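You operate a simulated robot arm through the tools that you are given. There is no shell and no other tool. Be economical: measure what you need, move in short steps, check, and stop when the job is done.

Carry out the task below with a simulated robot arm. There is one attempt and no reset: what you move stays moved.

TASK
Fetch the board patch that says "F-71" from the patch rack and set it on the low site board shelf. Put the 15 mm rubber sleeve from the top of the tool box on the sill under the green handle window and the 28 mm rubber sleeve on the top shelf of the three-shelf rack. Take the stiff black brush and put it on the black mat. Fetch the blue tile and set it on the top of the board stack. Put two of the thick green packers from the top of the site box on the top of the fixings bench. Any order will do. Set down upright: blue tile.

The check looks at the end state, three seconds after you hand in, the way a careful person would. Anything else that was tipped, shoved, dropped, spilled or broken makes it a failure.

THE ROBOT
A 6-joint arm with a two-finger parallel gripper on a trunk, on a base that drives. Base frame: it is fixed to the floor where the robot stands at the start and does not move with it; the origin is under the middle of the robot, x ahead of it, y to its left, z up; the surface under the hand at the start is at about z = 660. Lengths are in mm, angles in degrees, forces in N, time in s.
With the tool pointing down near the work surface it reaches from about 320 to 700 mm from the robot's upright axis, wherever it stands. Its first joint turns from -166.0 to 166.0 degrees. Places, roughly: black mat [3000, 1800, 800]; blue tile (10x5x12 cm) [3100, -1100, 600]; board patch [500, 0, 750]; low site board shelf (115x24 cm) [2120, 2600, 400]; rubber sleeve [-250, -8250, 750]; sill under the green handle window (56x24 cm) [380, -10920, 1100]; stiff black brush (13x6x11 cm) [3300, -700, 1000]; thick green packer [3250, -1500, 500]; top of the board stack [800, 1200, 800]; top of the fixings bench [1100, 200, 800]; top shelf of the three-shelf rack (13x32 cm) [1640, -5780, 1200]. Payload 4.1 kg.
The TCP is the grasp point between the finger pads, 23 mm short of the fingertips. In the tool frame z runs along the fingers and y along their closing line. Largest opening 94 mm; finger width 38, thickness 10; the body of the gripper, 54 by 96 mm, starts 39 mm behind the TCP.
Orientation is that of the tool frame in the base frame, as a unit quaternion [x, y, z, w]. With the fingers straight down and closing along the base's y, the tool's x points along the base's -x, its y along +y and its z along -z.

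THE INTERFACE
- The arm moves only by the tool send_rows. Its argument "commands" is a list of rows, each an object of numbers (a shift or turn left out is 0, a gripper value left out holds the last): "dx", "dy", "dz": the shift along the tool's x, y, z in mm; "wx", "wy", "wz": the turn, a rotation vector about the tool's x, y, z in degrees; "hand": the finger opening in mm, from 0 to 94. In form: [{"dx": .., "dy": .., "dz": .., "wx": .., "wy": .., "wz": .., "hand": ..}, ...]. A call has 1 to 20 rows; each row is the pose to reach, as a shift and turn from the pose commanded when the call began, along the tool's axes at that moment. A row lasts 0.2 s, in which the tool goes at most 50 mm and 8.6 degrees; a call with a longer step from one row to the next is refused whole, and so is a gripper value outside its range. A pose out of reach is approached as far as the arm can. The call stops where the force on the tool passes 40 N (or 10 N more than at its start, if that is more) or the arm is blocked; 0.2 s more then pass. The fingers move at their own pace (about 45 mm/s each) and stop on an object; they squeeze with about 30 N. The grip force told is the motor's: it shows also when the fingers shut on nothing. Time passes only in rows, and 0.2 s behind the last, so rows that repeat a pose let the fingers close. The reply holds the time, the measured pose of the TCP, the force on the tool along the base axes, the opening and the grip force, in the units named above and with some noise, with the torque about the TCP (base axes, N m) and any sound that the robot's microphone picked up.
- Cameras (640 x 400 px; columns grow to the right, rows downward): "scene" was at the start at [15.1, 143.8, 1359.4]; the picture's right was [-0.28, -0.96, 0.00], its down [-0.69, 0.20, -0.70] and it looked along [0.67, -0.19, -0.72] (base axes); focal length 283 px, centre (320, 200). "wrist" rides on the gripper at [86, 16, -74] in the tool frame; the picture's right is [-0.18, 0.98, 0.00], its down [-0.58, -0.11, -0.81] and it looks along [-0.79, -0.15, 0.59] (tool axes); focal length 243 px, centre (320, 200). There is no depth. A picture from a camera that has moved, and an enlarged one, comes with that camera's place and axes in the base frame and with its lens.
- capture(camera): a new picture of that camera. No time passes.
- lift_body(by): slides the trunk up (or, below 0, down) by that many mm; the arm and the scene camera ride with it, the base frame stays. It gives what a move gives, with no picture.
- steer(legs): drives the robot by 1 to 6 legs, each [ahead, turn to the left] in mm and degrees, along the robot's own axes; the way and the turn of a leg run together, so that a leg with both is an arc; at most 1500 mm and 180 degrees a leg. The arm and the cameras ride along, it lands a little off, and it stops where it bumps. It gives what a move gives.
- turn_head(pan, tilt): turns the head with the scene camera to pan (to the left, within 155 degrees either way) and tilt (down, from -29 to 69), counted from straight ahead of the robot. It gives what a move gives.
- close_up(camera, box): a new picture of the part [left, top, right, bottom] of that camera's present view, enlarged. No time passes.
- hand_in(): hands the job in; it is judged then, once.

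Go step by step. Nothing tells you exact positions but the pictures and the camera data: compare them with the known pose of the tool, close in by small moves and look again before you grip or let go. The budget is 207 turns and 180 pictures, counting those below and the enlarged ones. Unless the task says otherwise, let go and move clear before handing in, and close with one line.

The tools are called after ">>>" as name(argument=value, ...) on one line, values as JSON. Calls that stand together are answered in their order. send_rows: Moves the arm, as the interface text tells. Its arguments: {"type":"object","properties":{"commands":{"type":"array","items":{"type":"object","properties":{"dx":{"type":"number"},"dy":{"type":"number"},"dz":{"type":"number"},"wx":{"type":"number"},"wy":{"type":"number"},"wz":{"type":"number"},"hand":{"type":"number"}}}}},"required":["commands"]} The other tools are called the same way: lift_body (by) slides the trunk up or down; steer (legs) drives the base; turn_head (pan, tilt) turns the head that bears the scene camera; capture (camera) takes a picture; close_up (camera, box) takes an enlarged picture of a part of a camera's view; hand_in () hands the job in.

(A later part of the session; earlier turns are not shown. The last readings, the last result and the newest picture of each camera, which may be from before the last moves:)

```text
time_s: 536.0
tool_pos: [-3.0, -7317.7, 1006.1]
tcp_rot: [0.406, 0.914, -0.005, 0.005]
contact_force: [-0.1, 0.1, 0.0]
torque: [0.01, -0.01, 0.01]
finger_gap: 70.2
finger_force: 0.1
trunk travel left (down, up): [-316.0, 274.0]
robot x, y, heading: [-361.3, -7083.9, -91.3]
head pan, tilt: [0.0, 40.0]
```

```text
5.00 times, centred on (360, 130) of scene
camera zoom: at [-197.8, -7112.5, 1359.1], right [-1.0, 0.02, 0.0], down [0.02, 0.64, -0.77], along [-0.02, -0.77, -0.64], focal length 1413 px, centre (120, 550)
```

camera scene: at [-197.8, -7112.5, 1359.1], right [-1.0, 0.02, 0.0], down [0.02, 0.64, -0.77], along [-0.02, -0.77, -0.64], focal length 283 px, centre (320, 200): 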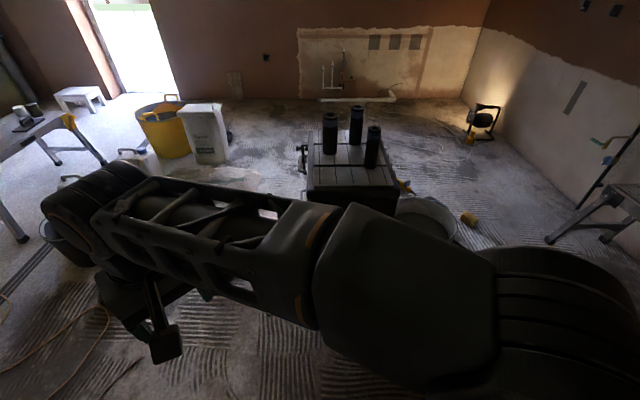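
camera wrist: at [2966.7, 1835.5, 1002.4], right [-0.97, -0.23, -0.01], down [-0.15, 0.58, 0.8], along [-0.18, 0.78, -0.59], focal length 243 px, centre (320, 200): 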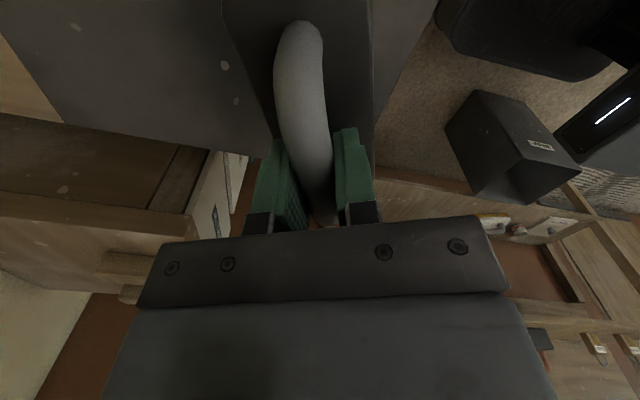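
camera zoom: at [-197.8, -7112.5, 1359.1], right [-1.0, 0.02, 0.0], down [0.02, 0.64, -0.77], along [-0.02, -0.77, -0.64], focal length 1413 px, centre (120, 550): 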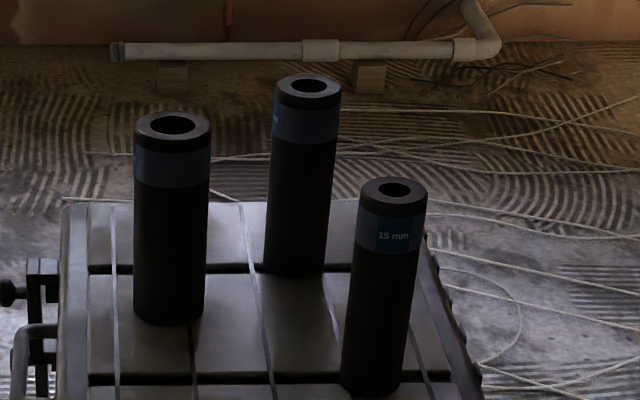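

The right-front one reads 15 mm. I drive closer and bring the arm to the front to get a second view.

>>> steer(legs=[[330, 0]])

>>> send_rows(commands=[{"dx": 12, "dy": -42, "wz": 4.7}, {"dx": 25, "dy": -85, "wz": 9.5}, {"dx": 37, "dy": -128, "wz": 14.3}, {"dx": 50, "dy": -171, "wz": 19}, {"dx": 63, "dy": -214, "wz": 24}, {"dx": 75, "dy": -257, "wz": 28.7}, {"dx": 88, "dy": -300, "wz": 33.5}, {"dx": 100, "dy": -342, "wz": 38.2}, {"dx": 113, "dy": -385, "wz": 43}, {"dx": 113, "dy": -385, "wz": 43}])

>>> capture(camera="wrist")

>>> capture(camera="scene")

```text
time_s: 538.1
tool_pos: [-10.4, -7645.2, 1005.5]
tcp_rot: [0.407, 0.913, -0.004, 0.005]
contact_force: [-0.6, 0.8, -0.3]
torque: [-0.02, 0.01, -0.01]
finger_gap: 70.1
finger_force: 0.0
trunk travel left (down, up): [-316.0, 274.0]
robot x, y, heading: [-368.3, -7409.7, -91.5]
head pan, tilt: [0.0, 40.0]
```

```text
time_s: 540.3
tool_pos: [-372.3, -7819.0, 1006.4]
tcp_rot: [0.713, 0.701, -0.003, 0.008]
contact_force: [-0.4, 0.2, 0.1]
torque: [-0.02, 0.02, -0.01]
finger_gap: 70.0
finger_force: 0.2
trunk travel left (down, up): [-316.0, 274.0]
robot x, y, heading: [-366.3, -7409.7, -91.4]
head pan, tilt: [0.0, 40.0]
```

```text
50 pictures are left
camera wrist: at [-356.6, -7731.3, 1079.6], right [0.98, -0.2, 0.01], down [-0.12, -0.57, 0.81], along [-0.16, -0.8, -0.58], focal length 243 px, centre (320, 200)
```

wrist: 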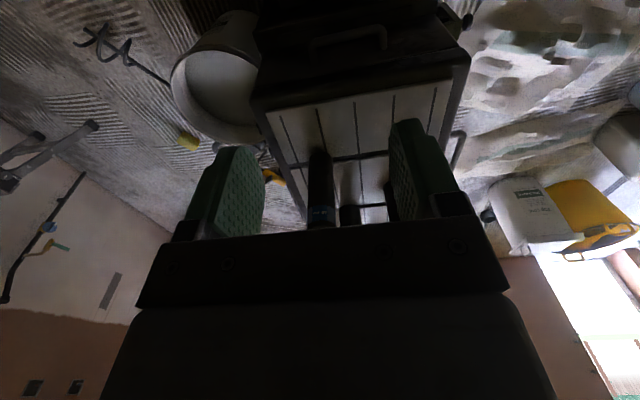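

```text
49 pictures are left
camera scene: at [-206.5, -7439.2, 1359.1], right [-1.0, 0.03, 0.0], down [0.02, 0.64, -0.77], along [-0.02, -0.77, -0.64], focal length 283 px, centre (320, 200)
```

scene: 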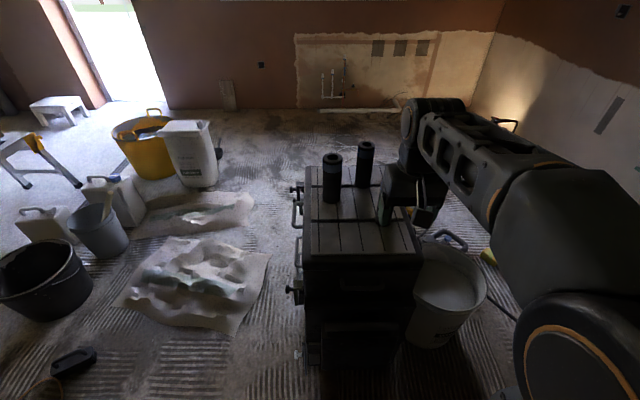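

Tool box top is at z≈711; the 15 mm sleeve stands at about (-431, -8090), top ≈889. I drive 60 mm closer and hover over it.

>>> steer(legs=[[60, 0]])

>>> send_rows(commands=[{"dx": -42, "dy": -11, "hand": 85}, {"dx": -84, "dy": -22}, {"dx": -126, "dy": -33}, {"dx": -168, "dy": -44}, {"dx": -212, "dy": -53}, {"dx": -212, "dy": -53, "dz": 20}, {"dx": -212, "dy": -53, "dz": 20}])

>>> capture(camera="wrist")

```text
time_s: 541.3
tool_pos: [-374.2, -7876.9, 1005.2]
tcp_rot: [0.714, 0.7, -0.002, 0.008]
contact_force: [0.8, 0.1, 0.4]
torque: [-0.01, 0.02, 0.01]
finger_gap: 69.9
finger_force: 0.0
trunk travel left (down, up): [-316.0, 274.0]
robot x, y, heading: [-372.6, -7473.7, -91.7]
head pan, tilt: [0.0, 40.0]
```

```text
time_s: 542.9
tool_pos: [-431.3, -8088.9, 986.4]
tcp_rot: [0.713, 0.701, -0.003, 0.008]
contact_force: [0.4, 0.3, 0.7]
torque: [0.04, -0.01, 0.01]
finger_gap: 85.0
finger_force: 0.2
trunk travel left (down, up): [-316.0, 274.0]
robot x, y, heading: [-371.6, -7469.0, -91.5]
head pan, tilt: [0.0, 40.0]
```

```text
48 pictures are left
camera wrist: at [-415.3, -8002.3, 1060.9], right [0.98, -0.2, 0.01], down [-0.12, -0.57, 0.81], along [-0.16, -0.8, -0.58], focal length 243 px, centre (320, 200)
```

wrist: 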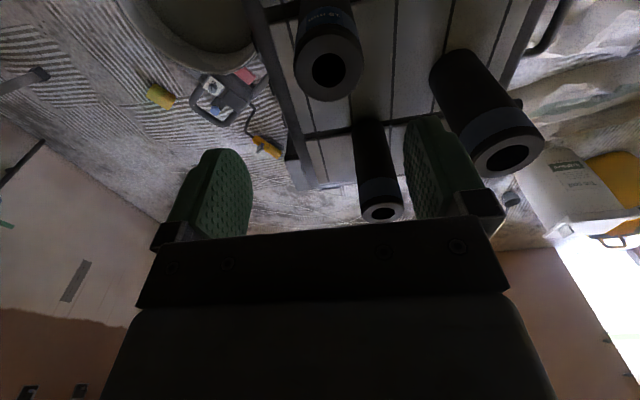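

The 15 mm sleeve is right below. I shift 5 mm and descend around its top, then look.

>>> send_rows(commands=[{"dy": 5, "dz": 40}, {"dy": 5, "dz": 80}, {"dy": 5, "dz": 105}, {"dy": 5, "dz": 122}, {"dy": 5, "dz": 122}])

>>> capture(camera="wrist")

```text
time_s: 544.1
tool_pos: [-424.9, -8091.5, 866.0]
tcp_rot: [0.714, 0.7, -0.003, 0.007]
contact_force: [-0.5, 0.2, 0.9]
torque: [-0.01, 0.01, -0.01]
finger_gap: 84.9
finger_force: 0.0
trunk travel left (down, up): [-316.0, 274.0]
robot x, y, heading: [-374.4, -7470.0, -91.3]
head pan, tilt: [0.0, 40.0]
```

```text
47 pictures are left
camera wrist: at [-408.9, -8003.4, 940.0], right [0.98, -0.2, 0.01], down [-0.12, -0.57, 0.81], along [-0.16, -0.8, -0.58], focal length 243 px, centre (320, 200)
```

wrist: 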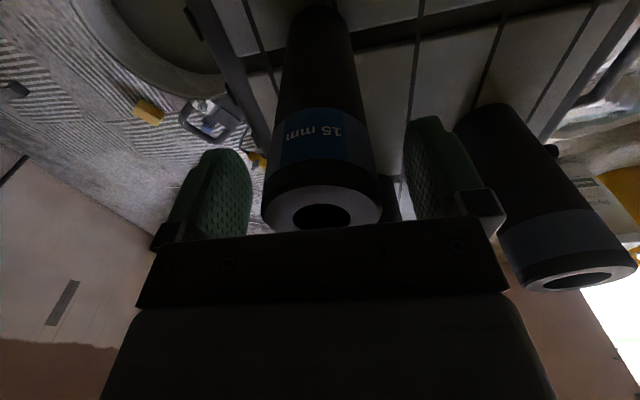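

The label reads "15 mm" and it is centred. I close and lift.

>>> send_rows(commands=[{"hand": 30}, {"hand": 30}, {"hand": 30}, {"hand": 30}, {"dz": -15}, {"dz": -50}, {"dz": -95}, {"dz": -140}, {"dz": -185}, {"dz": -230}, {"dz": -230, "dx": 45}, {"dz": -230, "dx": 90}, {"dz": -230, "dx": 135}, {"dz": -230, "dx": 180}, {"dz": -230, "dx": 215}])

>>> turn_head(pan=30, tilt=15)

>>> capture(camera="scene")

```text
time_s: 547.3
tool_pos: [-421.9, -7871.5, 1092.8]
tcp_rot: [0.713, 0.701, -0.003, 0.008]
contact_force: [0.2, 0.2, -0.2]
torque: [0.02, -0.03, 0.01]
finger_gap: 48.7
finger_force: 30.2
out of reach, approached as far as the arm can: row 9, 10
trunk travel left (down, up): [-316.0, 274.0]
robot x, y, heading: [-369.8, -7467.5, -91.3]
head pan, tilt: [0.0, 40.0]
```

```text
time_s: 548.2
tool_pos: [-421.6, -7872.1, 1092.4]
tcp_rot: [0.714, 0.7, -0.003, 0.008]
contact_force: [0.0, 0.1, -0.1]
torque: [-0.02, -0.03, 0.01]
finger_gap: 48.4
finger_force: 30.2
trunk travel left (down, up): [-316.0, 274.0]
robot x, y, heading: [-371.8, -7471.2, -91.5]
head pan, tilt: [30.0, 15.0]
```

```text
46 pictures are left
camera scene: at [-161.2, -7496.0, 1398.5], right [-0.88, -0.48, 0.0], down [-0.12, 0.23, -0.97], along [0.46, -0.85, -0.26], focal length 283 px, centre (320, 200)
```

scene: 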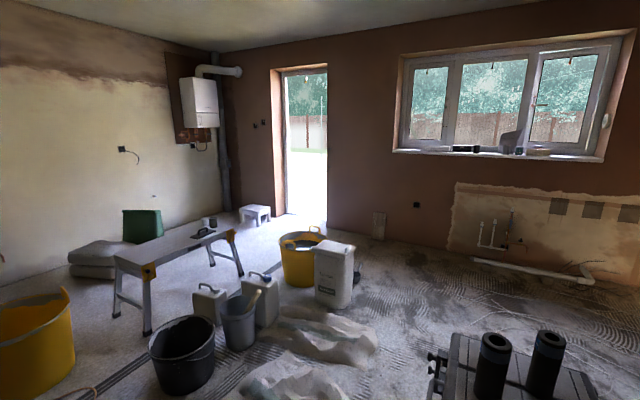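

The sill lies under the left pane (x≈380) of the end window, but sheets and buckets block the way from here. I go round by the corridor: back north, through the opening, then south along x≈2400.

>>> steer(legs=[[0, -178.5], [1500, 0], [1500, 0], [1500, 0], [210, 0], [0, -90]])

```text
time_s: 582.3
tool_pos: [166.3, -2766.2, 1093.4]
tcp_rot: [-0.004, 1.0, 0.004, 0.006]
contact_force: [-0.2, 0.9, 0.0]
torque: [0.02, 0.02, 0.01]
finger_gap: 48.4
finger_force: 30.2
trunk travel left (down, up): [-316.0, 274.0]
robot x, y, heading: [-233.8, -2724.5, 0.1]
head pan, tilt: [30.0, 15.0]
```

>>> steer(legs=[[1500, 0], [900, 0], [0, -88.5], [1500, 0], [1500, 0], [1400, 0]])

>>> turn_head(pan=5, tilt=30)

>>> capture(camera="scene")

```text
time_s: 618.7
tool_pos: [2308.7, -7642.9, 1092.1]
tcp_rot: [0.689, 0.724, -0.002, 0.007]
contact_force: [0.1, 0.2, 0.9]
torque: [-0.01, 0.03, -0.02]
finger_gap: 47.9
finger_force: 30.2
trunk travel left (down, up): [-316.0, 274.0]
robot x, y, heading: [2332.4, -7236.6, -87.6]
head pan, tilt: [30.0, 15.0]
```

```text
time_s: 619.6
tool_pos: [2308.5, -7642.9, 1092.2]
tcp_rot: [0.689, 0.724, -0.002, 0.007]
contact_force: [0.5, 0.4, -0.4]
torque: [0.01, 0.01, 0.03]
finger_gap: 47.9
finger_force: 30.0
trunk travel left (down, up): [-316.0, 274.0]
robot x, y, heading: [2330.3, -7239.3, -87.8]
head pan, tilt: [5.0, 30.0]
```

```text
45 pictures are left
camera scene: at [2505.7, -7260.1, 1374.4], right [-0.99, -0.13, 0.0], down [-0.06, 0.5, -0.87], along [0.11, -0.86, -0.5], focal length 283 px, centre (320, 200)
```

scene: 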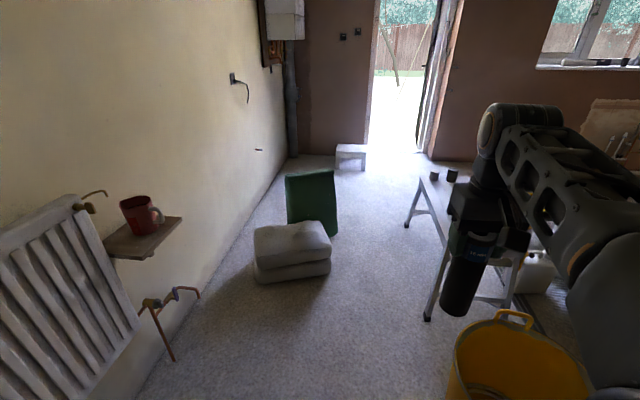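

The passage between the trestle (x≤2046) and the sacks (x≥2596) is about 550 mm, with the yellow bucket first on the right (x≤2120). I thread a path: x≈2375 at the bucket, x≈2320 between trestle and sacks.

>>> steer(legs=[[0, 1.7], [634, 0], [0, -8.9]])

>>> turn_head(pan=-5, tilt=45)

>>> capture(camera="scene")

```text
time_s: 624.2
tool_pos: [2298.7, -8263.6, 1092.6]
tcp_rot: [0.736, 0.677, -0.003, 0.007]
contact_force: [-0.5, -0.4, -1.0]
torque: [0.02, 0.02, -0.02]
finger_gap: 47.7
finger_force: 30.3
trunk travel left (down, up): [-316.0, 274.0]
robot x, y, heading: [2378.1, -7865.4, -95.1]
head pan, tilt: [5.0, 30.0]
```

```text
time_s: 624.9
tool_pos: [2299.3, -8264.6, 1093.2]
tcp_rot: [0.736, 0.677, -0.002, 0.006]
contact_force: [0.6, -0.5, -0.4]
torque: [0.0, -0.01, 0.03]
finger_gap: 47.8
finger_force: 29.8
trunk travel left (down, up): [-316.0, 274.0]
robot x, y, heading: [2373.8, -7864.0, -95.5]
head pan, tilt: [-5.0, 45.0]
```

```text
44 pictures are left
camera scene: at [2529.8, -7901.4, 1351.8], right [-0.98, 0.18, 0.0], down [0.13, 0.7, -0.71], along [-0.13, -0.7, -0.71], focal length 283 px, centre (320, 200)
```

scene: 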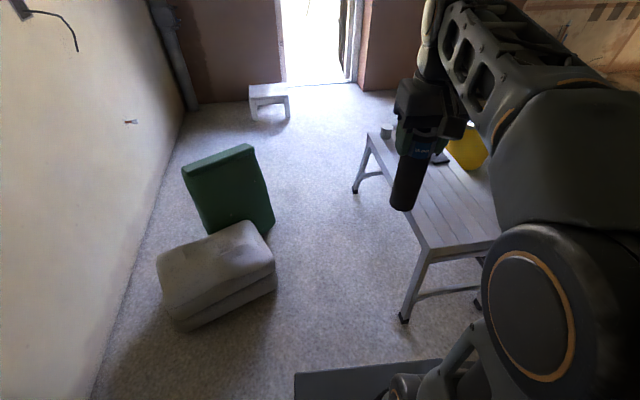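

Confirmed: passage from x 2046 to 2616. I pass through it centred.

>>> steer(legs=[[0, 1], [617, 0], [0, 4.3], [1200, 0]])

>>> turn_head(pan=-60, tilt=25)

>>> capture(camera="scene")

```text
time_s: 634.8
tool_pos: [2310.7, -10065.4, 1093.0]
tcp_rot: [0.699, 0.715, -0.003, 0.007]
contact_force: [-0.2, 0.3, 0.8]
torque: [-0.02, 0.02, 0.01]
finger_gap: 47.3
finger_force: 29.7
trunk travel left (down, up): [-316.0, 274.0]
robot x, y, heading: [2348.3, -9656.5, -88.8]
head pan, tilt: [-5.0, 45.0]
```

```text
time_s: 636.0
tool_pos: [2312.2, -10065.6, 1091.3]
tcp_rot: [0.699, 0.715, -0.003, 0.008]
contact_force: [0.1, 0.7, -0.3]
torque: [-0.03, 0.0, -0.01]
finger_gap: 47.4
finger_force: 29.9
trunk travel left (down, up): [-316.0, 274.0]
robot x, y, heading: [2342.8, -9664.3, -88.9]
head pan, tilt: [-60.0, 25.0]
```

```text
43 pictures are left
camera scene: at [2431.2, -9645.8, 1382.3], right [-0.52, 0.86, 0.0], down [0.36, 0.22, -0.91], along [-0.78, -0.47, -0.42], focal length 283 px, centre (320, 200)
```

scene: 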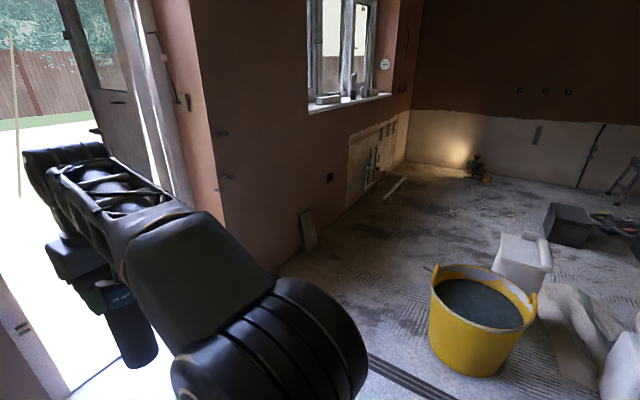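

Bucket 2 is at (1260, -9476), wall face at y≈-10800, a stool near (2490, -10370). I go diagonally, then west along y≈-10200 to x=380 and face the window.

>>> steer(legs=[[0, -58.7], [1000, 0], [0, -32.4], [1120, 0], [0, 90]])

>>> turn_head(pan=0, tilt=20)

>>> capture(camera="scene")

```text
time_s: 654.5
tool_pos: [320.9, -10601.9, 1092.7]
tcp_rot: [0.712, 0.702, -0.002, 0.007]
contact_force: [-0.1, -0.4, -0.5]
torque: [-0.03, -0.01, 0.04]
finger_gap: 46.7
finger_force: 29.9
trunk travel left (down, up): [-316.0, 274.0]
robot x, y, heading: [374.8, -10194.3, -91.2]
head pan, tilt: [-60.0, 25.0]
```

```text
time_s: 655.8
tool_pos: [321.4, -10600.7, 1092.7]
tcp_rot: [0.714, 0.701, -0.003, 0.008]
contact_force: [-1.4, -0.6, -0.2]
torque: [-0.02, 0.0, 0.02]
finger_gap: 46.9
finger_force: 29.9
trunk travel left (down, up): [-316.0, 274.0]
robot x, y, heading: [369.9, -10196.1, -91.2]
head pan, tilt: [0.0, 20.0]
```

```text
42 pictures are left
camera scene: at [536.3, -10236.7, 1390.4], right [-1.0, 0.03, 0.0], down [0.01, 0.34, -0.94], along [-0.02, -0.94, -0.34], focal length 283 px, centre (320, 200)
```

scene: 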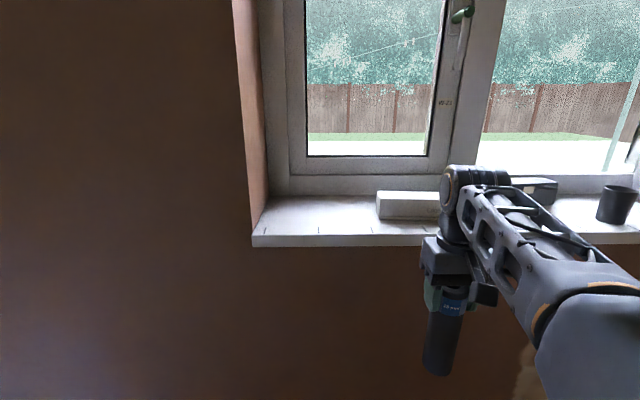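

The green handle is on this pane; the sill (z≈1100, front y≈-10798) is free between x≈400 and 650, with a white box to its right. I raise the trunk, come closer, and move the sleeve over (520, -10900).

>>> lift_body(by=210)

>>> send_rows(commands=[{"dy": 45}, {"dy": 90}, {"dy": 135}, {"dy": 180}, {"dy": 203}])

>>> steer(legs=[[120, 0]])

>>> capture(camera="scene")

```text
time_s: 658.1
tool_pos: [321.1, -10602.2, 1303.1]
tcp_rot: [0.713, 0.701, -0.002, 0.007]
contact_force: [-1.2, -1.0, 0.2]
torque: [-0.02, 0.0, -0.02]
finger_gap: 46.8
finger_force: 30.4
trunk travel left (down, up): [-526.0, 64.0]
robot x, y, heading: [368.8, -10199.5, -91.2]
head pan, tilt: [0.0, 20.0]
```

```text
time_s: 659.3
tool_pos: [524.6, -10607.1, 1302.9]
tcp_rot: [0.713, 0.701, -0.003, 0.007]
contact_force: [-0.6, -0.3, -0.9]
torque: [-0.01, 0.0, -0.01]
finger_gap: 46.9
finger_force: 29.9
trunk travel left (down, up): [-526.0, 64.0]
robot x, y, heading: [372.2, -10194.3, -91.3]
head pan, tilt: [0.0, 20.0]
```

```text
time_s: 660.5
tool_pos: [521.9, -10729.3, 1303.2]
tcp_rot: [0.713, 0.701, -0.003, 0.007]
contact_force: [-1.1, 0.0, 0.6]
torque: [0.05, 0.01, 0.0]
finger_gap: 46.9
finger_force: 30.0
trunk travel left (down, up): [-526.0, 64.0]
robot x, y, heading: [367.3, -10322.9, -91.6]
head pan, tilt: [0.0, 20.0]
```

```text
41 pictures are left
camera scene: at [533.5, -10360.5, 1600.4], right [-1.0, 0.02, 0.0], down [0.01, 0.34, -0.94], along [-0.02, -0.94, -0.34], focal length 283 px, centre (320, 200)
```

scene: 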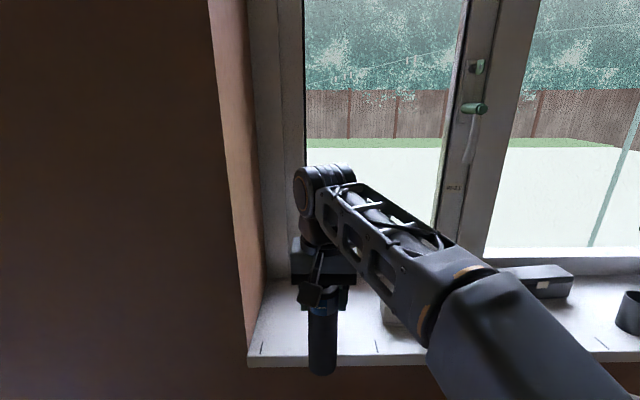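

Clear. I push forward over the sill and begin lowering.

>>> send_rows(commands=[{"dx": -40}, {"dx": -80}, {"dx": -120}, {"dx": -165}, {"dx": -165, "dz": 15}, {"dx": -165, "dz": 25}, {"dx": -165, "dz": 25}])

>>> capture(camera="scene")

>>> capture(camera="wrist")

```text
time_s: 662.1
tool_pos: [518.2, -10895.4, 1280.4]
tcp_rot: [0.713, 0.701, -0.003, 0.007]
contact_force: [-0.2, -0.6, -0.3]
torque: [0.04, 0.02, 0.02]
finger_gap: 46.7
finger_force: 29.8
out of reach, approached as far as the arm can: row 4
trunk travel left (down, up): [-526.0, 64.0]
robot x, y, heading: [370.7, -10321.9, -91.5]
head pan, tilt: [0.0, 20.0]
```

```text
40 pictures are left
camera scene: at [533.6, -10360.0, 1600.4], right [-1.0, 0.02, 0.0], down [0.01, 0.34, -0.94], along [-0.02, -0.94, -0.34], focal length 283 px, centre (320, 200)
```

scene: 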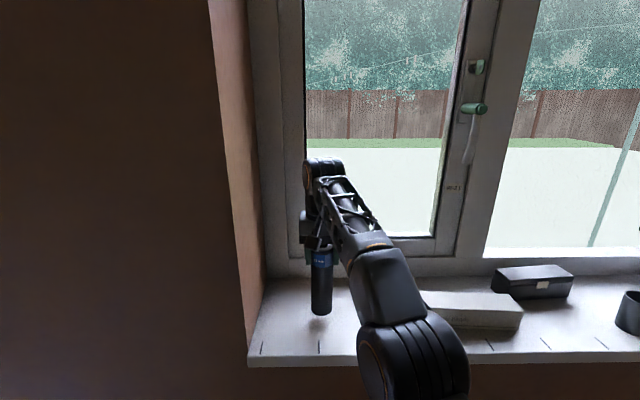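

```text
39 pictures are left
camera wrist: at [534.6, -10807.7, 1353.9], right [0.98, -0.2, 0.01], down [-0.12, -0.57, 0.81], along [-0.16, -0.8, -0.58], focal length 243 px, centre (320, 200)
```

wrist: 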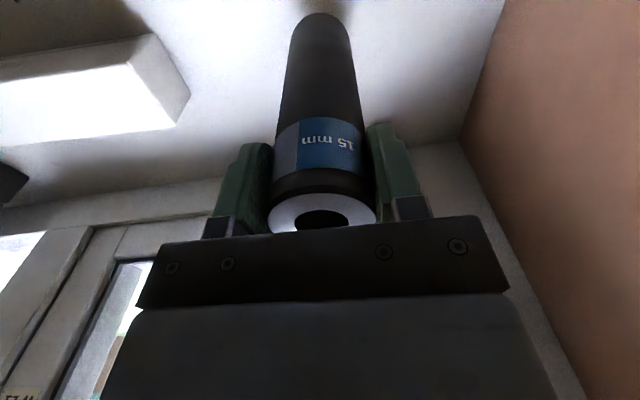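

Well placed over the free sill. I lower to contact.

>>> send_rows(commands=[{"dz": 5}, {"dz": 10}, {"dz": 14}, {"dz": 17}, {"dz": 20}, {"dz": 23}, {"dz": 26}, {"dz": 29}])

```text
time_s: 664.1
tool_pos: [519.1, -10892.7, 1258.4]
tcp_rot: [0.713, 0.701, -0.006, 0.013]
contact_force: [-1.3, 4.1, 10.4]
torque: [0.73, 0.24, -0.08]
finger_gap: 46.6
finger_force: 30.4
trunk travel left (down, up): [-526.0, 64.0]
robot x, y, heading: [373.7, -10320.8, -91.2]
head pan, tilt: [0.0, 20.0]
stopped in row 8: the force on the tool passed its limit at 42 N (the readings are from after the stop); the commanded pose is now the measured one
```

Contact made. I open gently and rise clear.

>>> send_rows(commands=[{"dz": -2}, {"dz": -2, "hand": 52}, {"dz": -2, "hand": 60}, {"dz": -2, "hand": 75}, {"dz": -2, "hand": 80}, {"dz": -20}, {"dz": -45}, {"dx": 40, "dz": -50}, {"dx": 80, "dz": -50}, {"dx": 125, "dz": -50}])

>>> capture(camera="scene")

```text
time_s: 666.3
tool_pos: [521.2, -10767.8, 1304.6]
tcp_rot: [0.714, 0.7, -0.006, 0.013]
contact_force: [-0.1, -0.1, -0.1]
torque: [0.0, 0.02, -0.01]
finger_gap: 80.0
finger_force: 0.0
trunk travel left (down, up): [-526.0, 64.0]
robot x, y, heading: [369.9, -10323.9, -91.4]
head pan, tilt: [0.0, 20.0]
```

```text
38 pictures are left
camera scene: at [533.4, -10359.0, 1600.5], right [-1.0, 0.02, 0.0], down [0.01, 0.34, -0.94], along [-0.02, -0.94, -0.34], focal length 283 px, centre (320, 200)
```

scene: 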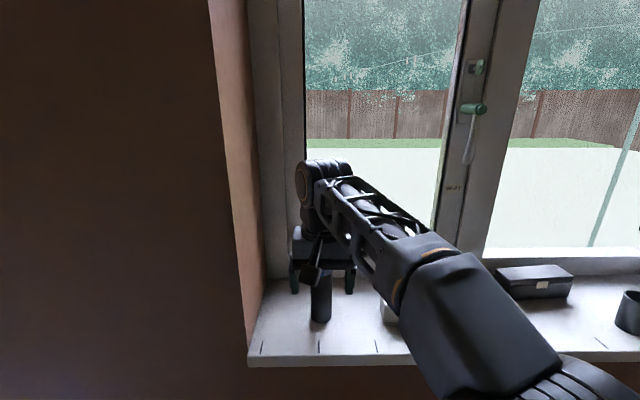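

The sleeve stands on the sill. Now the 28 mm sleeve: the tool box may be reachable from its south side from here, so I look at the floor toward it.

>>> lift_body(by=-210)

>>> steer(legs=[[-230, 0], [0, -90]])

>>> turn_head(pan=-45, tilt=25)

>>> capture(camera="scene")

```text
time_s: 668.1
tool_pos: [522.3, -10767.7, 1130.9]
tcp_rot: [0.713, 0.701, -0.013, 0.024]
contact_force: [1.2, 2.9, 7.4]
torque: [-0.05, 0.29, -0.17]
finger_gap: 79.4
finger_force: 0.1
trunk travel left (down, up): [-346.0, 244.0]
robot x, y, heading: [371.4, -10325.9, -91.3]
head pan, tilt: [0.0, 20.0]
stopped: the force on the tool passed its limit at 61 N (the readings are from after the stop); the commanded pose is now the measured one
```

```text
time_s: 673.6
tool_pos: [-70.8, -10239.7, 1130.6]
tcp_rot: [1.0, -0.009, -0.024, 0.006]
contact_force: [0.3, 0.6, 0.3]
torque: [0.04, -0.04, 0.0]
finger_gap: 80.0
finger_force: 0.1
trunk travel left (down, up): [-346.0, 244.0]
robot x, y, heading: [379.1, -10085.7, 178.5]
head pan, tilt: [0.0, 20.0]
```

```text
time_s: 674.8
tool_pos: [-72.1, -10239.9, 1130.9]
tcp_rot: [1.0, -0.01, -0.024, 0.007]
contact_force: [1.4, 0.1, -0.5]
torque: [-0.01, 0.03, -0.02]
finger_gap: 80.0
finger_force: 0.0
trunk travel left (down, up): [-346.0, 244.0]
robot x, y, heading: [374.3, -10093.1, 178.5]
head pan, tilt: [-45.0, 25.0]
```

```text
37 pictures are left
camera scene: at [366.0, -10189.8, 1412.1], right [0.72, 0.69, 0.0], down [0.29, -0.31, -0.91], along [-0.62, 0.66, -0.42], focal length 283 px, centre (320, 200)
```

scene: 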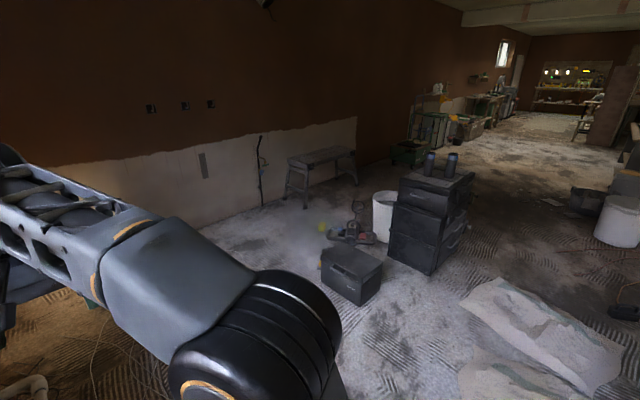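

From this side there is a lane between the small black box (x<-430) and the sheets (x>70). I drive in along x≈-165, in two steps.

>>> steer(legs=[[540, 0], [0, -88.5], [600, 0]])

>>> turn_head(pan=0, tilt=40)

>>> capture(camera="scene")

```text
time_s: 684.6
tool_pos: [-280.7, -9014.8, 1130.4]
tcp_rot: [-0.697, 0.716, 0.022, 0.013]
contact_force: [-0.6, 0.2, 0.6]
torque: [0.03, -0.01, -0.02]
finger_gap: 80.1
finger_force: 0.1
trunk travel left (down, up): [-346.0, 244.0]
robot x, y, heading: [-133.2, -9461.8, 88.1]
head pan, tilt: [-45.0, 25.0]
```

```text
time_s: 685.8
tool_pos: [-280.2, -9014.1, 1131.6]
tcp_rot: [-0.698, 0.715, 0.022, 0.012]
contact_force: [-0.7, 0.5, 0.0]
torque: [-0.03, 0.01, 0.0]
finger_gap: 80.0
finger_force: 0.0
trunk travel left (down, up): [-346.0, 244.0]
robot x, y, heading: [-132.5, -9459.6, 88.1]
head pan, tilt: [0.0, 40.0]
```

```text
36 pictures are left
camera scene: at [-300.8, -9432.1, 1388.8], right [1.0, -0.04, 0.0], down [-0.02, -0.64, -0.77], along [0.03, 0.77, -0.64], focal length 283 px, centre (320, 200)
```

scene: 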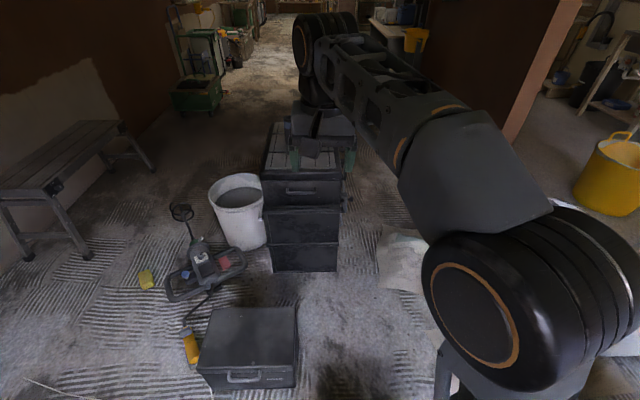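

The lane is too tight to get within reach of the sleeves safely. I return by the known way round to the north side; first a check of the sill sleeve on the way.

>>> steer(legs=[[-600, 0], [0, -92.7], [600, 0]])

>>> turn_head(pan=-85, tilt=20)

>>> capture(camera="scene")

```text
time_s: 695.5
tool_pos: [833.9, -9926.1, 1130.4]
tcp_rot: [0.016, 1.0, 0.007, 0.025]
contact_force: [-1.2, 0.7, 0.2]
torque: [-0.02, -0.03, 0.03]
finger_gap: 80.2
finger_force: 0.1
trunk travel left (down, up): [-346.0, 244.0]
robot x, y, heading: [386.0, -10072.0, -2.4]
head pan, tilt: [0.0, 40.0]
stopped in leg 3: the robot was blocked; the commanded pose is now the measured one
```

```text
time_s: 697.1
tool_pos: [834.6, -9927.1, 1130.5]
tcp_rot: [0.017, 1.0, 0.007, 0.025]
contact_force: [0.2, -0.2, 0.1]
torque: [0.0, 0.0, -0.02]
finger_gap: 79.9
finger_force: 0.2
trunk travel left (down, up): [-346.0, 244.0]
robot x, y, heading: [386.5, -10070.5, -2.4]
head pan, tilt: [-85.0, 20.0]
```

```text
35 pictures are left
camera scene: at [333.8, -9994.0, 1420.2], right [-1.0, -0.05, 0.0], down [-0.02, 0.34, -0.94], along [0.04, -0.94, -0.34], focal length 283 px, centre (320, 200)
```

scene: 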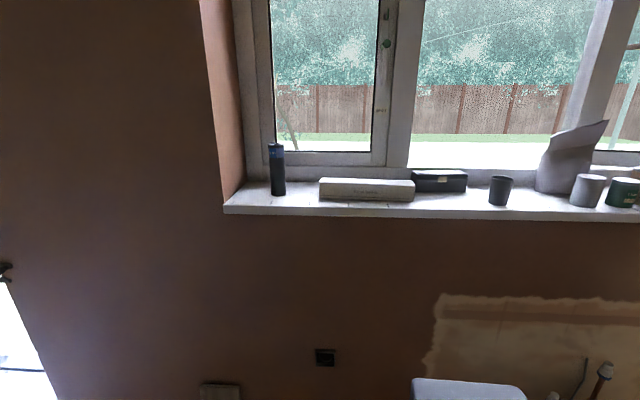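

The 15 mm sleeve stands fine on the sill. Something blocked the base ahead; I look.

>>> turn_head(pan=0, tilt=50)

>>> capture(camera="scene")

```text
time_s: 698.7
tool_pos: [834.2, -9925.7, 1129.4]
tcp_rot: [0.017, 1.0, 0.006, 0.024]
contact_force: [0.0, 0.6, -0.6]
torque: [-0.01, -0.03, -0.02]
finger_gap: 79.8
finger_force: 0.0
trunk travel left (down, up): [-346.0, 244.0]
robot x, y, heading: [384.1, -10068.0, -2.7]
head pan, tilt: [0.0, 50.0]
```

```text
34 pictures are left
camera scene: at [406.3, -9904.2, 1374.7], right [-0.04, -1.0, 0.0], down [-0.77, 0.03, -0.64], along [0.64, -0.03, -0.77], focal length 283 px, centre (320, 200)
```

scene: 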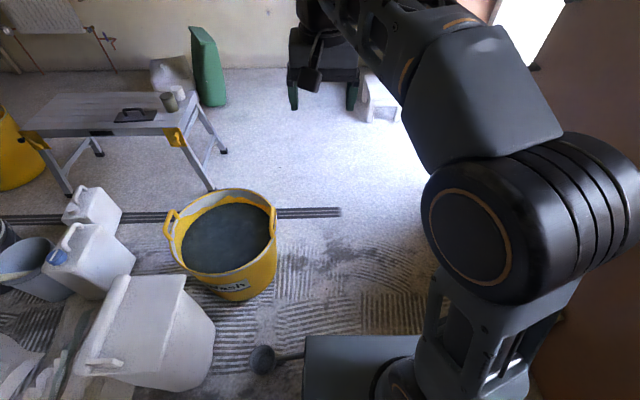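

There is a dark object with a handle at the base's left front. I zoom in on it.

>>> close_up(camera="scene", box=[220, 310, 348, 390])

```text
5.00 times, centred on (284, 350) of scene
camera zoom: at [406.3, -9904.2, 1374.7], right [-0.04, -1.0, 0.0], down [-0.77, 0.03, -0.64], along [0.64, -0.03, -0.77], focal length 1413 px, centre (500, -550)
```

zoom: 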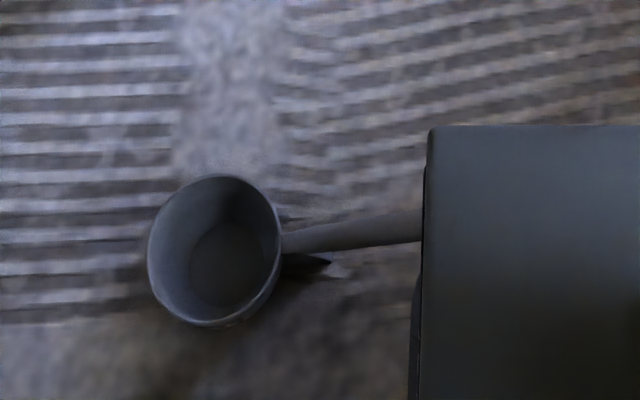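

It's a scoop lying on the floor, its handle end near my base's left front. I back straight off, then pass farther from it.

>>> steer(legs=[[-120, 0]])

>>> close_up(camera="scene", box=[200, 230, 360, 330])

```text
time_s: 699.9
tool_pos: [712.7, -9923.3, 1130.4]
tcp_rot: [0.019, 0.999, 0.006, 0.025]
contact_force: [0.8, -1.0, -0.8]
torque: [-0.01, 0.02, 0.01]
finger_gap: 79.9
finger_force: 0.0
trunk travel left (down, up): [-346.0, 244.0]
robot x, y, heading: [261.1, -10062.1, -2.5]
head pan, tilt: [0.0, 50.0]
```

```text
4.00 times, centred on (280, 280) of scene
camera zoom: at [285.5, -9899.1, 1374.6], right [-0.04, -1.0, 0.0], down [-0.77, 0.03, -0.64], along [0.64, -0.03, -0.77], focal length 1130 px, centre (480, -120)
```

zoom: 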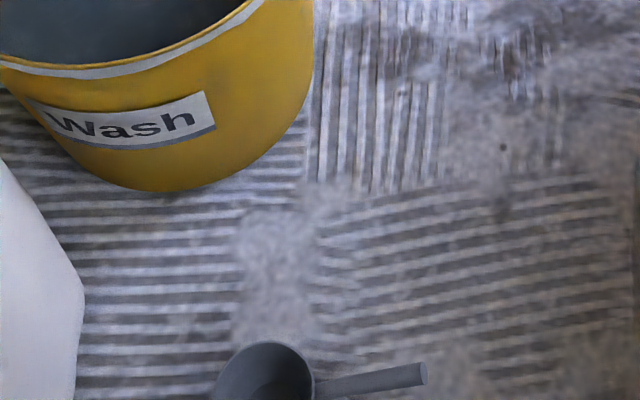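

The scoop looks undisturbed, lying clear. I pass it farther south and return to the passage's south end.

>>> steer(legs=[[0, -43], [270, 0], [0, 45.5], [990, 0], [0, 34.1], [1080, 0]])

>>> steer(legs=[[0, 56]])

>>> turn_head(pan=0, tilt=40)

>>> capture(camera="scene")

```text
time_s: 717.5
tool_pos: [2594.0, -9223.7, 1131.3]
tcp_rot: [-0.31, 0.95, 0.014, 0.021]
contact_force: [0.3, 0.4, 0.6]
torque: [-0.03, 0.06, 0.03]
finger_gap: 79.9
finger_force: 0.1
trunk travel left (down, up): [-346.0, 244.0]
robot x, y, heading: [2327.1, -9615.4, 35.9]
head pan, tilt: [0.0, 50.0]
```

```text
time_s: 720.5
tool_pos: [2139.2, -9183.1, 1129.3]
tcp_rot: [0.732, -0.681, -0.023, -0.011]
contact_force: [0.3, -0.7, -0.7]
torque: [-0.03, -0.01, 0.01]
finger_gap: 79.9
finger_force: 0.0
trunk travel left (down, up): [-346.0, 244.0]
robot x, y, heading: [2331.2, -9619.9, 93.7]
head pan, tilt: [0.0, 50.0]
```

```text
time_s: 721.2
tool_pos: [2139.8, -9184.1, 1130.6]
tcp_rot: [0.732, -0.681, -0.023, -0.012]
contact_force: [0.7, 0.0, -0.5]
torque: [0.03, 0.02, -0.03]
finger_gap: 79.9
finger_force: 0.0
trunk travel left (down, up): [-346.0, 244.0]
robot x, y, heading: [2331.6, -9614.9, 94.0]
head pan, tilt: [0.0, 40.0]
```

```text
31 pictures are left
camera scene: at [2159.7, -9601.3, 1388.8], right [1.0, 0.07, 0.0], down [0.04, -0.64, -0.77], along [-0.05, 0.76, -0.64], focal length 283 px, centre (320, 200)
```

scene: 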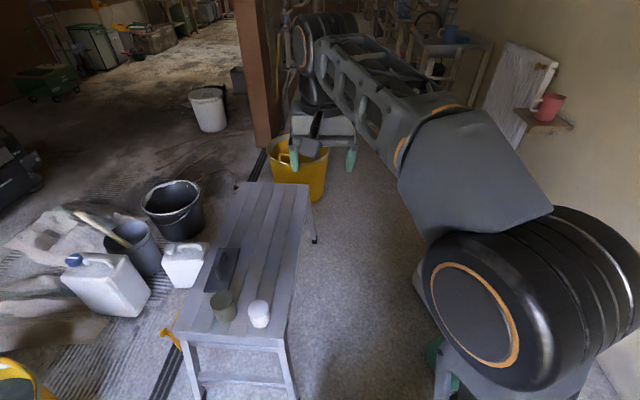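

I retrace the passage northward: x≈2331 between trestle and sacks, then x≈2380 past the bucket.

>>> steer(legs=[[0, -4], [600, 0]])

```text
time_s: 725.1
tool_pos: [2167.9, -8565.2, 1131.2]
tcp_rot: [0.71, -0.704, -0.023, -0.013]
contact_force: [0.9, -0.4, 0.4]
torque: [0.05, 0.03, -0.01]
finger_gap: 80.0
finger_force: 0.1
trunk travel left (down, up): [-346.0, 244.0]
robot x, y, heading: [2336.1, -9007.6, 90.5]
head pan, tilt: [0.0, 40.0]
```

>>> steer(legs=[[550, 0], [0, -4.7], [970, 0], [0, 11.2], [1500, 0], [0, -4]])

```text
time_s: 741.5
tool_pos: [2090.8, -5577.2, 1129.8]
tcp_rot: [0.72, -0.694, -0.022, -0.012]
contact_force: [0.0, -0.5, 0.4]
torque: [0.02, 0.02, 0.04]
finger_gap: 80.2
finger_force: 0.1
trunk travel left (down, up): [-346.0, 244.0]
robot x, y, heading: [2267.5, -6016.2, 91.8]
head pan, tilt: [0.0, 40.0]
```

>>> steer(legs=[[1500, 0], [1500, 0], [256, 0], [0, 88.5], [1500, 0], [950, 0]])

```text
time_s: 773.0
tool_pos: [-775.9, -3005.2, 1131.0]
tcp_rot: [0.999, 0.021, -0.024, 0.008]
contact_force: [-0.1, -0.3, -0.2]
torque: [0.0, -0.01, -0.01]
finger_gap: 80.1
finger_force: 0.1
trunk travel left (down, up): [-346.0, 244.0]
robot x, y, heading: [-338.4, -2828.5, -177.7]
head pan, tilt: [0.0, 40.0]
```

>>> steer(legs=[[0, 87.5], [1500, 0], [1500, 0], [1500, 0]])

>>> turn_head(pan=0, tilt=35)

>>> close_up(camera="scene", box=[240, 90, 432, 210])

```text
time_s: 798.3
tool_pos: [-330.8, -7798.2, 1130.2]
tcp_rot: [0.725, 0.689, -0.013, 0.022]
contact_force: [0.5, 0.4, -0.7]
torque: [0.03, 0.02, -0.01]
finger_gap: 79.9
finger_force: 0.0
trunk travel left (down, up): [-346.0, 244.0]
robot x, y, heading: [-463.6, -7350.1, -93.0]
head pan, tilt: [0.0, 40.0]
```

```text
time_s: 798.9
tool_pos: [-331.4, -7798.5, 1129.3]
tcp_rot: [0.725, 0.688, -0.013, 0.022]
contact_force: [0.4, 0.2, -0.2]
torque: [0.05, -0.03, -0.02]
finger_gap: 80.4
finger_force: 0.1
trunk travel left (down, up): [-346.0, 244.0]
robot x, y, heading: [-467.0, -7344.4, -92.7]
head pan, tilt: [0.0, 35.0]
```

```text
3.33 times, centred on (336, 150) of scene
camera zoom: at [-303.8, -7383.1, 1396.3], right [-1.0, 0.05, 0.0], down [0.03, 0.57, -0.82], along [-0.04, -0.82, -0.57], focal length 942 px, centre (267, 367)
```

zoom: 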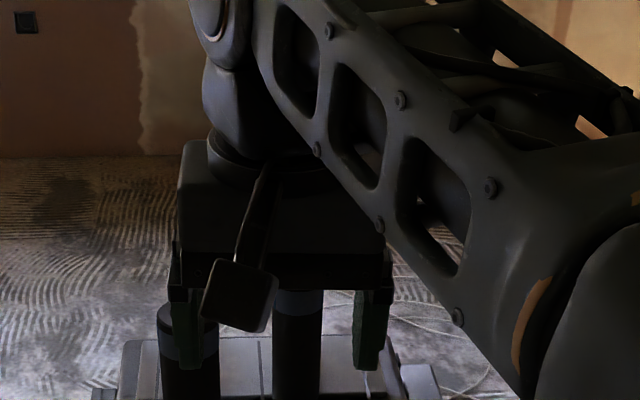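

I drive a bit nearer, level the tool and use the wrist camera over the two remaining sleeves.

>>> steer(legs=[[0, 2.7], [170, 0]])

>>> send_rows(commands=[{"dz": 40, "wx": 0.4, "wy": 1.4}, {"dz": 80, "wx": 0.8, "wy": 2.8}, {"dx": -20, "dz": 110, "wx": 0.8, "wy": 2.8}, {"dx": -40, "dz": 120, "wx": 0.8, "wy": 2.8}, {"dx": -40, "dz": 120, "wx": 0.8, "wy": 2.8}])

>>> capture(camera="wrist")

```text
time_s: 800.8
tool_pos: [-311.4, -7960.6, 1129.6]
tcp_rot: [0.709, 0.704, -0.012, 0.022]
contact_force: [0.1, 0.0, 0.7]
torque: [0.0, 0.02, 0.04]
finger_gap: 80.1
finger_force: 0.0
trunk travel left (down, up): [-346.0, 244.0]
robot x, y, heading: [-464.5, -7513.2, -90.6]
head pan, tilt: [0.0, 35.0]
```

```text
time_s: 802.0
tool_pos: [-311.4, -8006.5, 1012.4]
tcp_rot: [0.709, 0.705, 0.0, 0.0]
contact_force: [0.6, 0.0, -0.2]
torque: [0.02, -0.01, 0.0]
finger_gap: 79.9
finger_force: 0.2
trunk travel left (down, up): [-346.0, 244.0]
robot x, y, heading: [-466.3, -7514.8, -90.5]
head pan, tilt: [0.0, 35.0]
```

```text
29 pictures are left
camera wrist: at [-295.0, -7920.1, 1087.1], right [0.98, -0.19, 0.0], down [-0.11, -0.58, 0.81], along [-0.15, -0.79, -0.59], focal length 243 px, centre (320, 200)
```

wrist: 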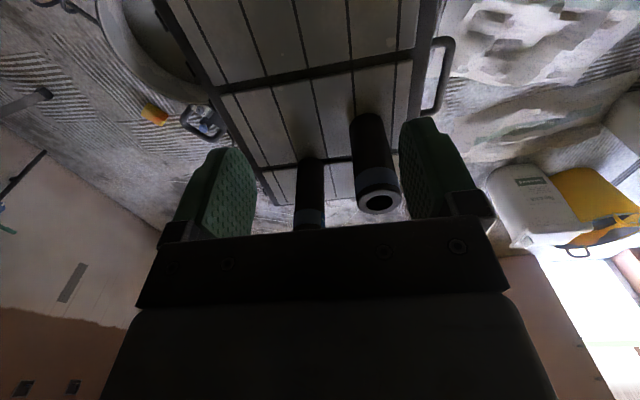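

By bore and outer size the front-left sleeve should be the 28 mm one, at (-267, -8213). I rotate the tool so the wrist camera faces its label side while moving above it.

>>> send_rows(commands=[{"dx": -18, "dy": 4, "wz": 8.2}, {"dx": -37, "dy": 8, "wz": 16.4}, {"dx": -56, "dy": 12, "wz": 24.6}, {"dx": -75, "dy": 16, "wz": 32.8}, {"dx": -94, "dy": 20, "wz": 41}, {"dx": -112, "dy": 24, "wz": 49.2}, {"dx": -131, "dy": 28, "wz": 57.4}, {"dx": -150, "dy": 32, "wz": 65.6}, {"dx": -169, "dy": 36, "wz": 73.8}, {"dx": -188, "dy": 40, "wz": 82}, {"dx": -206, "dy": 44, "wz": 90, "hand": 92}, {"dx": -206, "dy": 44, "dz": 40, "wz": 90}, {"dx": -206, "dy": 44, "dz": 40, "wz": 90}])

>>> capture(camera="wrist")

```text
time_s: 804.8
tool_pos: [-284.3, -8162.7, 957.0]
tcp_rot: [1.0, -0.005, -0.001, -0.001]
contact_force: [-0.2, 0.2, 0.2]
torque: [0.02, 0.01, 0.03]
finger_gap: 92.1
finger_force: 0.0
out of reach, approached as far as the arm can: row 8, 9, 10, 11, 12, 13
trunk travel left (down, up): [-346.0, 244.0]
robot x, y, heading: [-466.4, -7512.8, -90.6]
head pan, tilt: [0.0, 35.0]
```

```text
28 pictures are left
camera wrist: at [-198.3, -8179.4, 1031.6], right [-0.19, -0.98, 0.0], down [-0.58, 0.11, 0.81], along [-0.79, 0.15, -0.59], focal length 243 px, centre (320, 200)
```

wrist: 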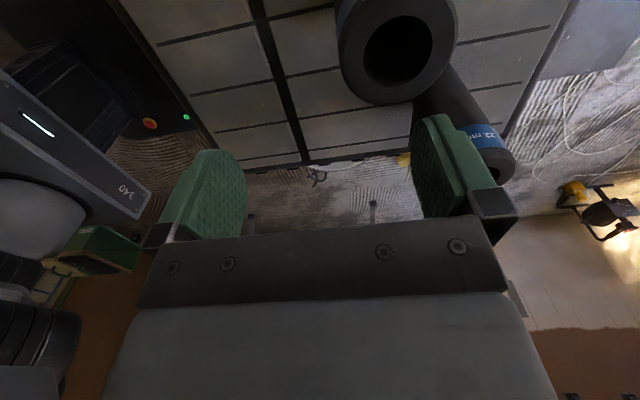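

The back one reads 22 mm, so this is the 28 mm. I drive 80 mm closer and centre on it.

>>> steer(legs=[[80, 0]])

>>> send_rows(commands=[{"dx": 11, "dy": -17}, {"dx": 22, "dy": -33}, {"dx": 22, "dy": -33}])

>>> capture(camera="wrist")

```text
time_s: 806.0
tool_pos: [-283.7, -8235.3, 955.3]
tcp_rot: [1.0, -0.003, -0.001, 0.0]
contact_force: [-0.4, -0.1, -0.3]
torque: [0.0, 0.0, 0.02]
finger_gap: 92.0
finger_force: 0.1
trunk travel left (down, up): [-346.0, 244.0]
robot x, y, heading: [-471.4, -7584.9, -90.4]
head pan, tilt: [0.0, 35.0]
stopped in leg 1: the robot was blocked; the commanded pose is now the measured one
```

```text
time_s: 806.8
tool_pos: [-260.7, -8201.4, 954.5]
tcp_rot: [1.0, -0.002, 0.0, 0.0]
contact_force: [0.5, 0.4, -0.2]
torque: [-0.04, 0.0, 0.03]
finger_gap: 91.7
finger_force: 0.1
trunk travel left (down, up): [-346.0, 244.0]
robot x, y, heading: [-468.2, -7591.4, -90.3]
head pan, tilt: [0.0, 35.0]
```

```text
27 pictures are left
camera wrist: at [-174.8, -8218.3, 1030.0], right [-0.19, -0.98, 0.0], down [-0.58, 0.11, 0.81], along [-0.79, 0.15, -0.59], focal length 243 px, centre (320, 200)
```

wrist: 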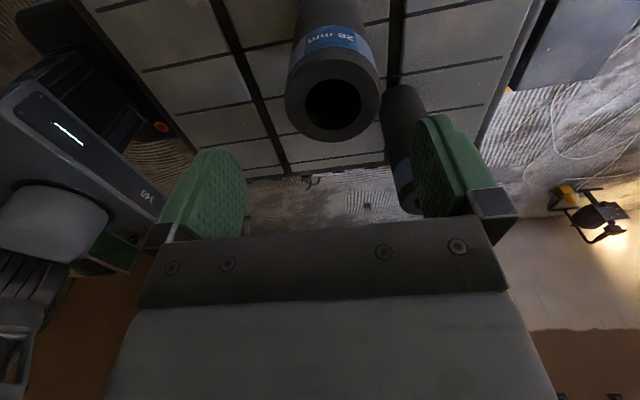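

The label reads 28 mm. The base touched something ahead, so I back off 20 mm, re-centre, and descend around the sleeve's top.

>>> steer(legs=[[-20, 0]])

>>> send_rows(commands=[{"dx": 2, "dy": 15}, {"dx": 3, "dy": 30}, {"dx": 3, "dy": 30}])

>>> capture(camera="wrist")

```text
time_s: 807.5
tool_pos: [-260.3, -8181.3, 954.5]
tcp_rot: [1.0, -0.003, -0.001, 0.0]
contact_force: [0.2, 0.6, -0.4]
torque: [-0.02, 0.01, 0.0]
finger_gap: 91.7
finger_force: 0.2
trunk travel left (down, up): [-346.0, 244.0]
robot x, y, heading: [-468.4, -7570.5, -90.3]
head pan, tilt: [0.0, 35.0]
```

```text
time_s: 808.3
tool_pos: [-259.9, -8208.7, 953.6]
tcp_rot: [1.0, -0.002, -0.001, -0.002]
contact_force: [-0.4, -0.1, -0.2]
torque: [0.02, 0.03, -0.02]
finger_gap: 92.1
finger_force: 0.1
out of reach, approached as far as the arm can: row 2, 3
trunk travel left (down, up): [-346.0, 244.0]
robot x, y, heading: [-470.0, -7569.3, -90.4]
head pan, tilt: [0.0, 35.0]
```

```text
26 pictures are left
camera wrist: at [-173.8, -8224.3, 1028.4], right [-0.19, -0.98, 0.0], down [-0.58, 0.11, 0.81], along [-0.79, 0.15, -0.59], focal length 243 px, centre (320, 200)
```

wrist: 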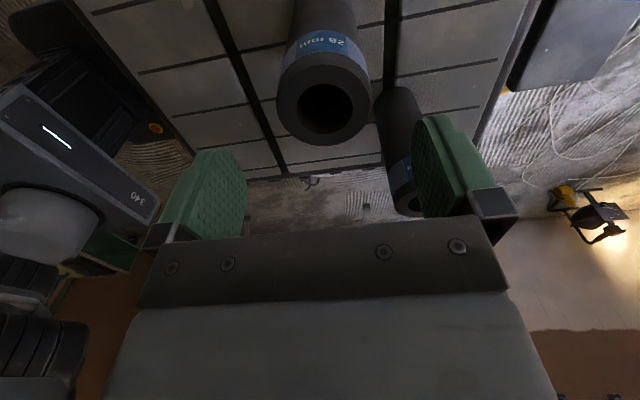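

Centred. I descend 86 mm around the sleeve.

>>> send_rows(commands=[{"dx": 2, "dz": 30}, {"dx": 2, "dz": 60}, {"dx": 2, "dz": 80}, {"dx": 2, "dz": 86}])

>>> capture(camera="wrist")

```text
time_s: 809.3
tool_pos: [-257.4, -8207.1, 866.4]
tcp_rot: [1.0, -0.002, -0.001, 0.0]
contact_force: [-0.4, -1.0, -0.2]
torque: [0.03, 0.0, 0.03]
finger_gap: 91.9
finger_force: 0.2
trunk travel left (down, up): [-346.0, 244.0]
robot x, y, heading: [-468.8, -7569.6, -90.5]
head pan, tilt: [0.0, 35.0]
```

```text
25 pictures are left
camera wrist: at [-171.5, -8223.7, 941.6], right [-0.19, -0.98, 0.0], down [-0.58, 0.11, 0.81], along [-0.79, 0.15, -0.59], focal length 243 px, centre (320, 200)
```

wrist: 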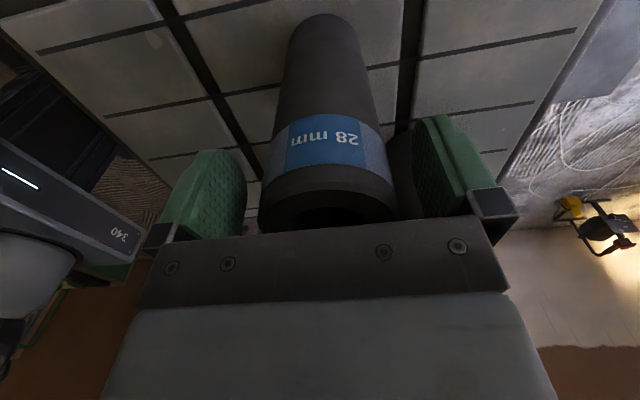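

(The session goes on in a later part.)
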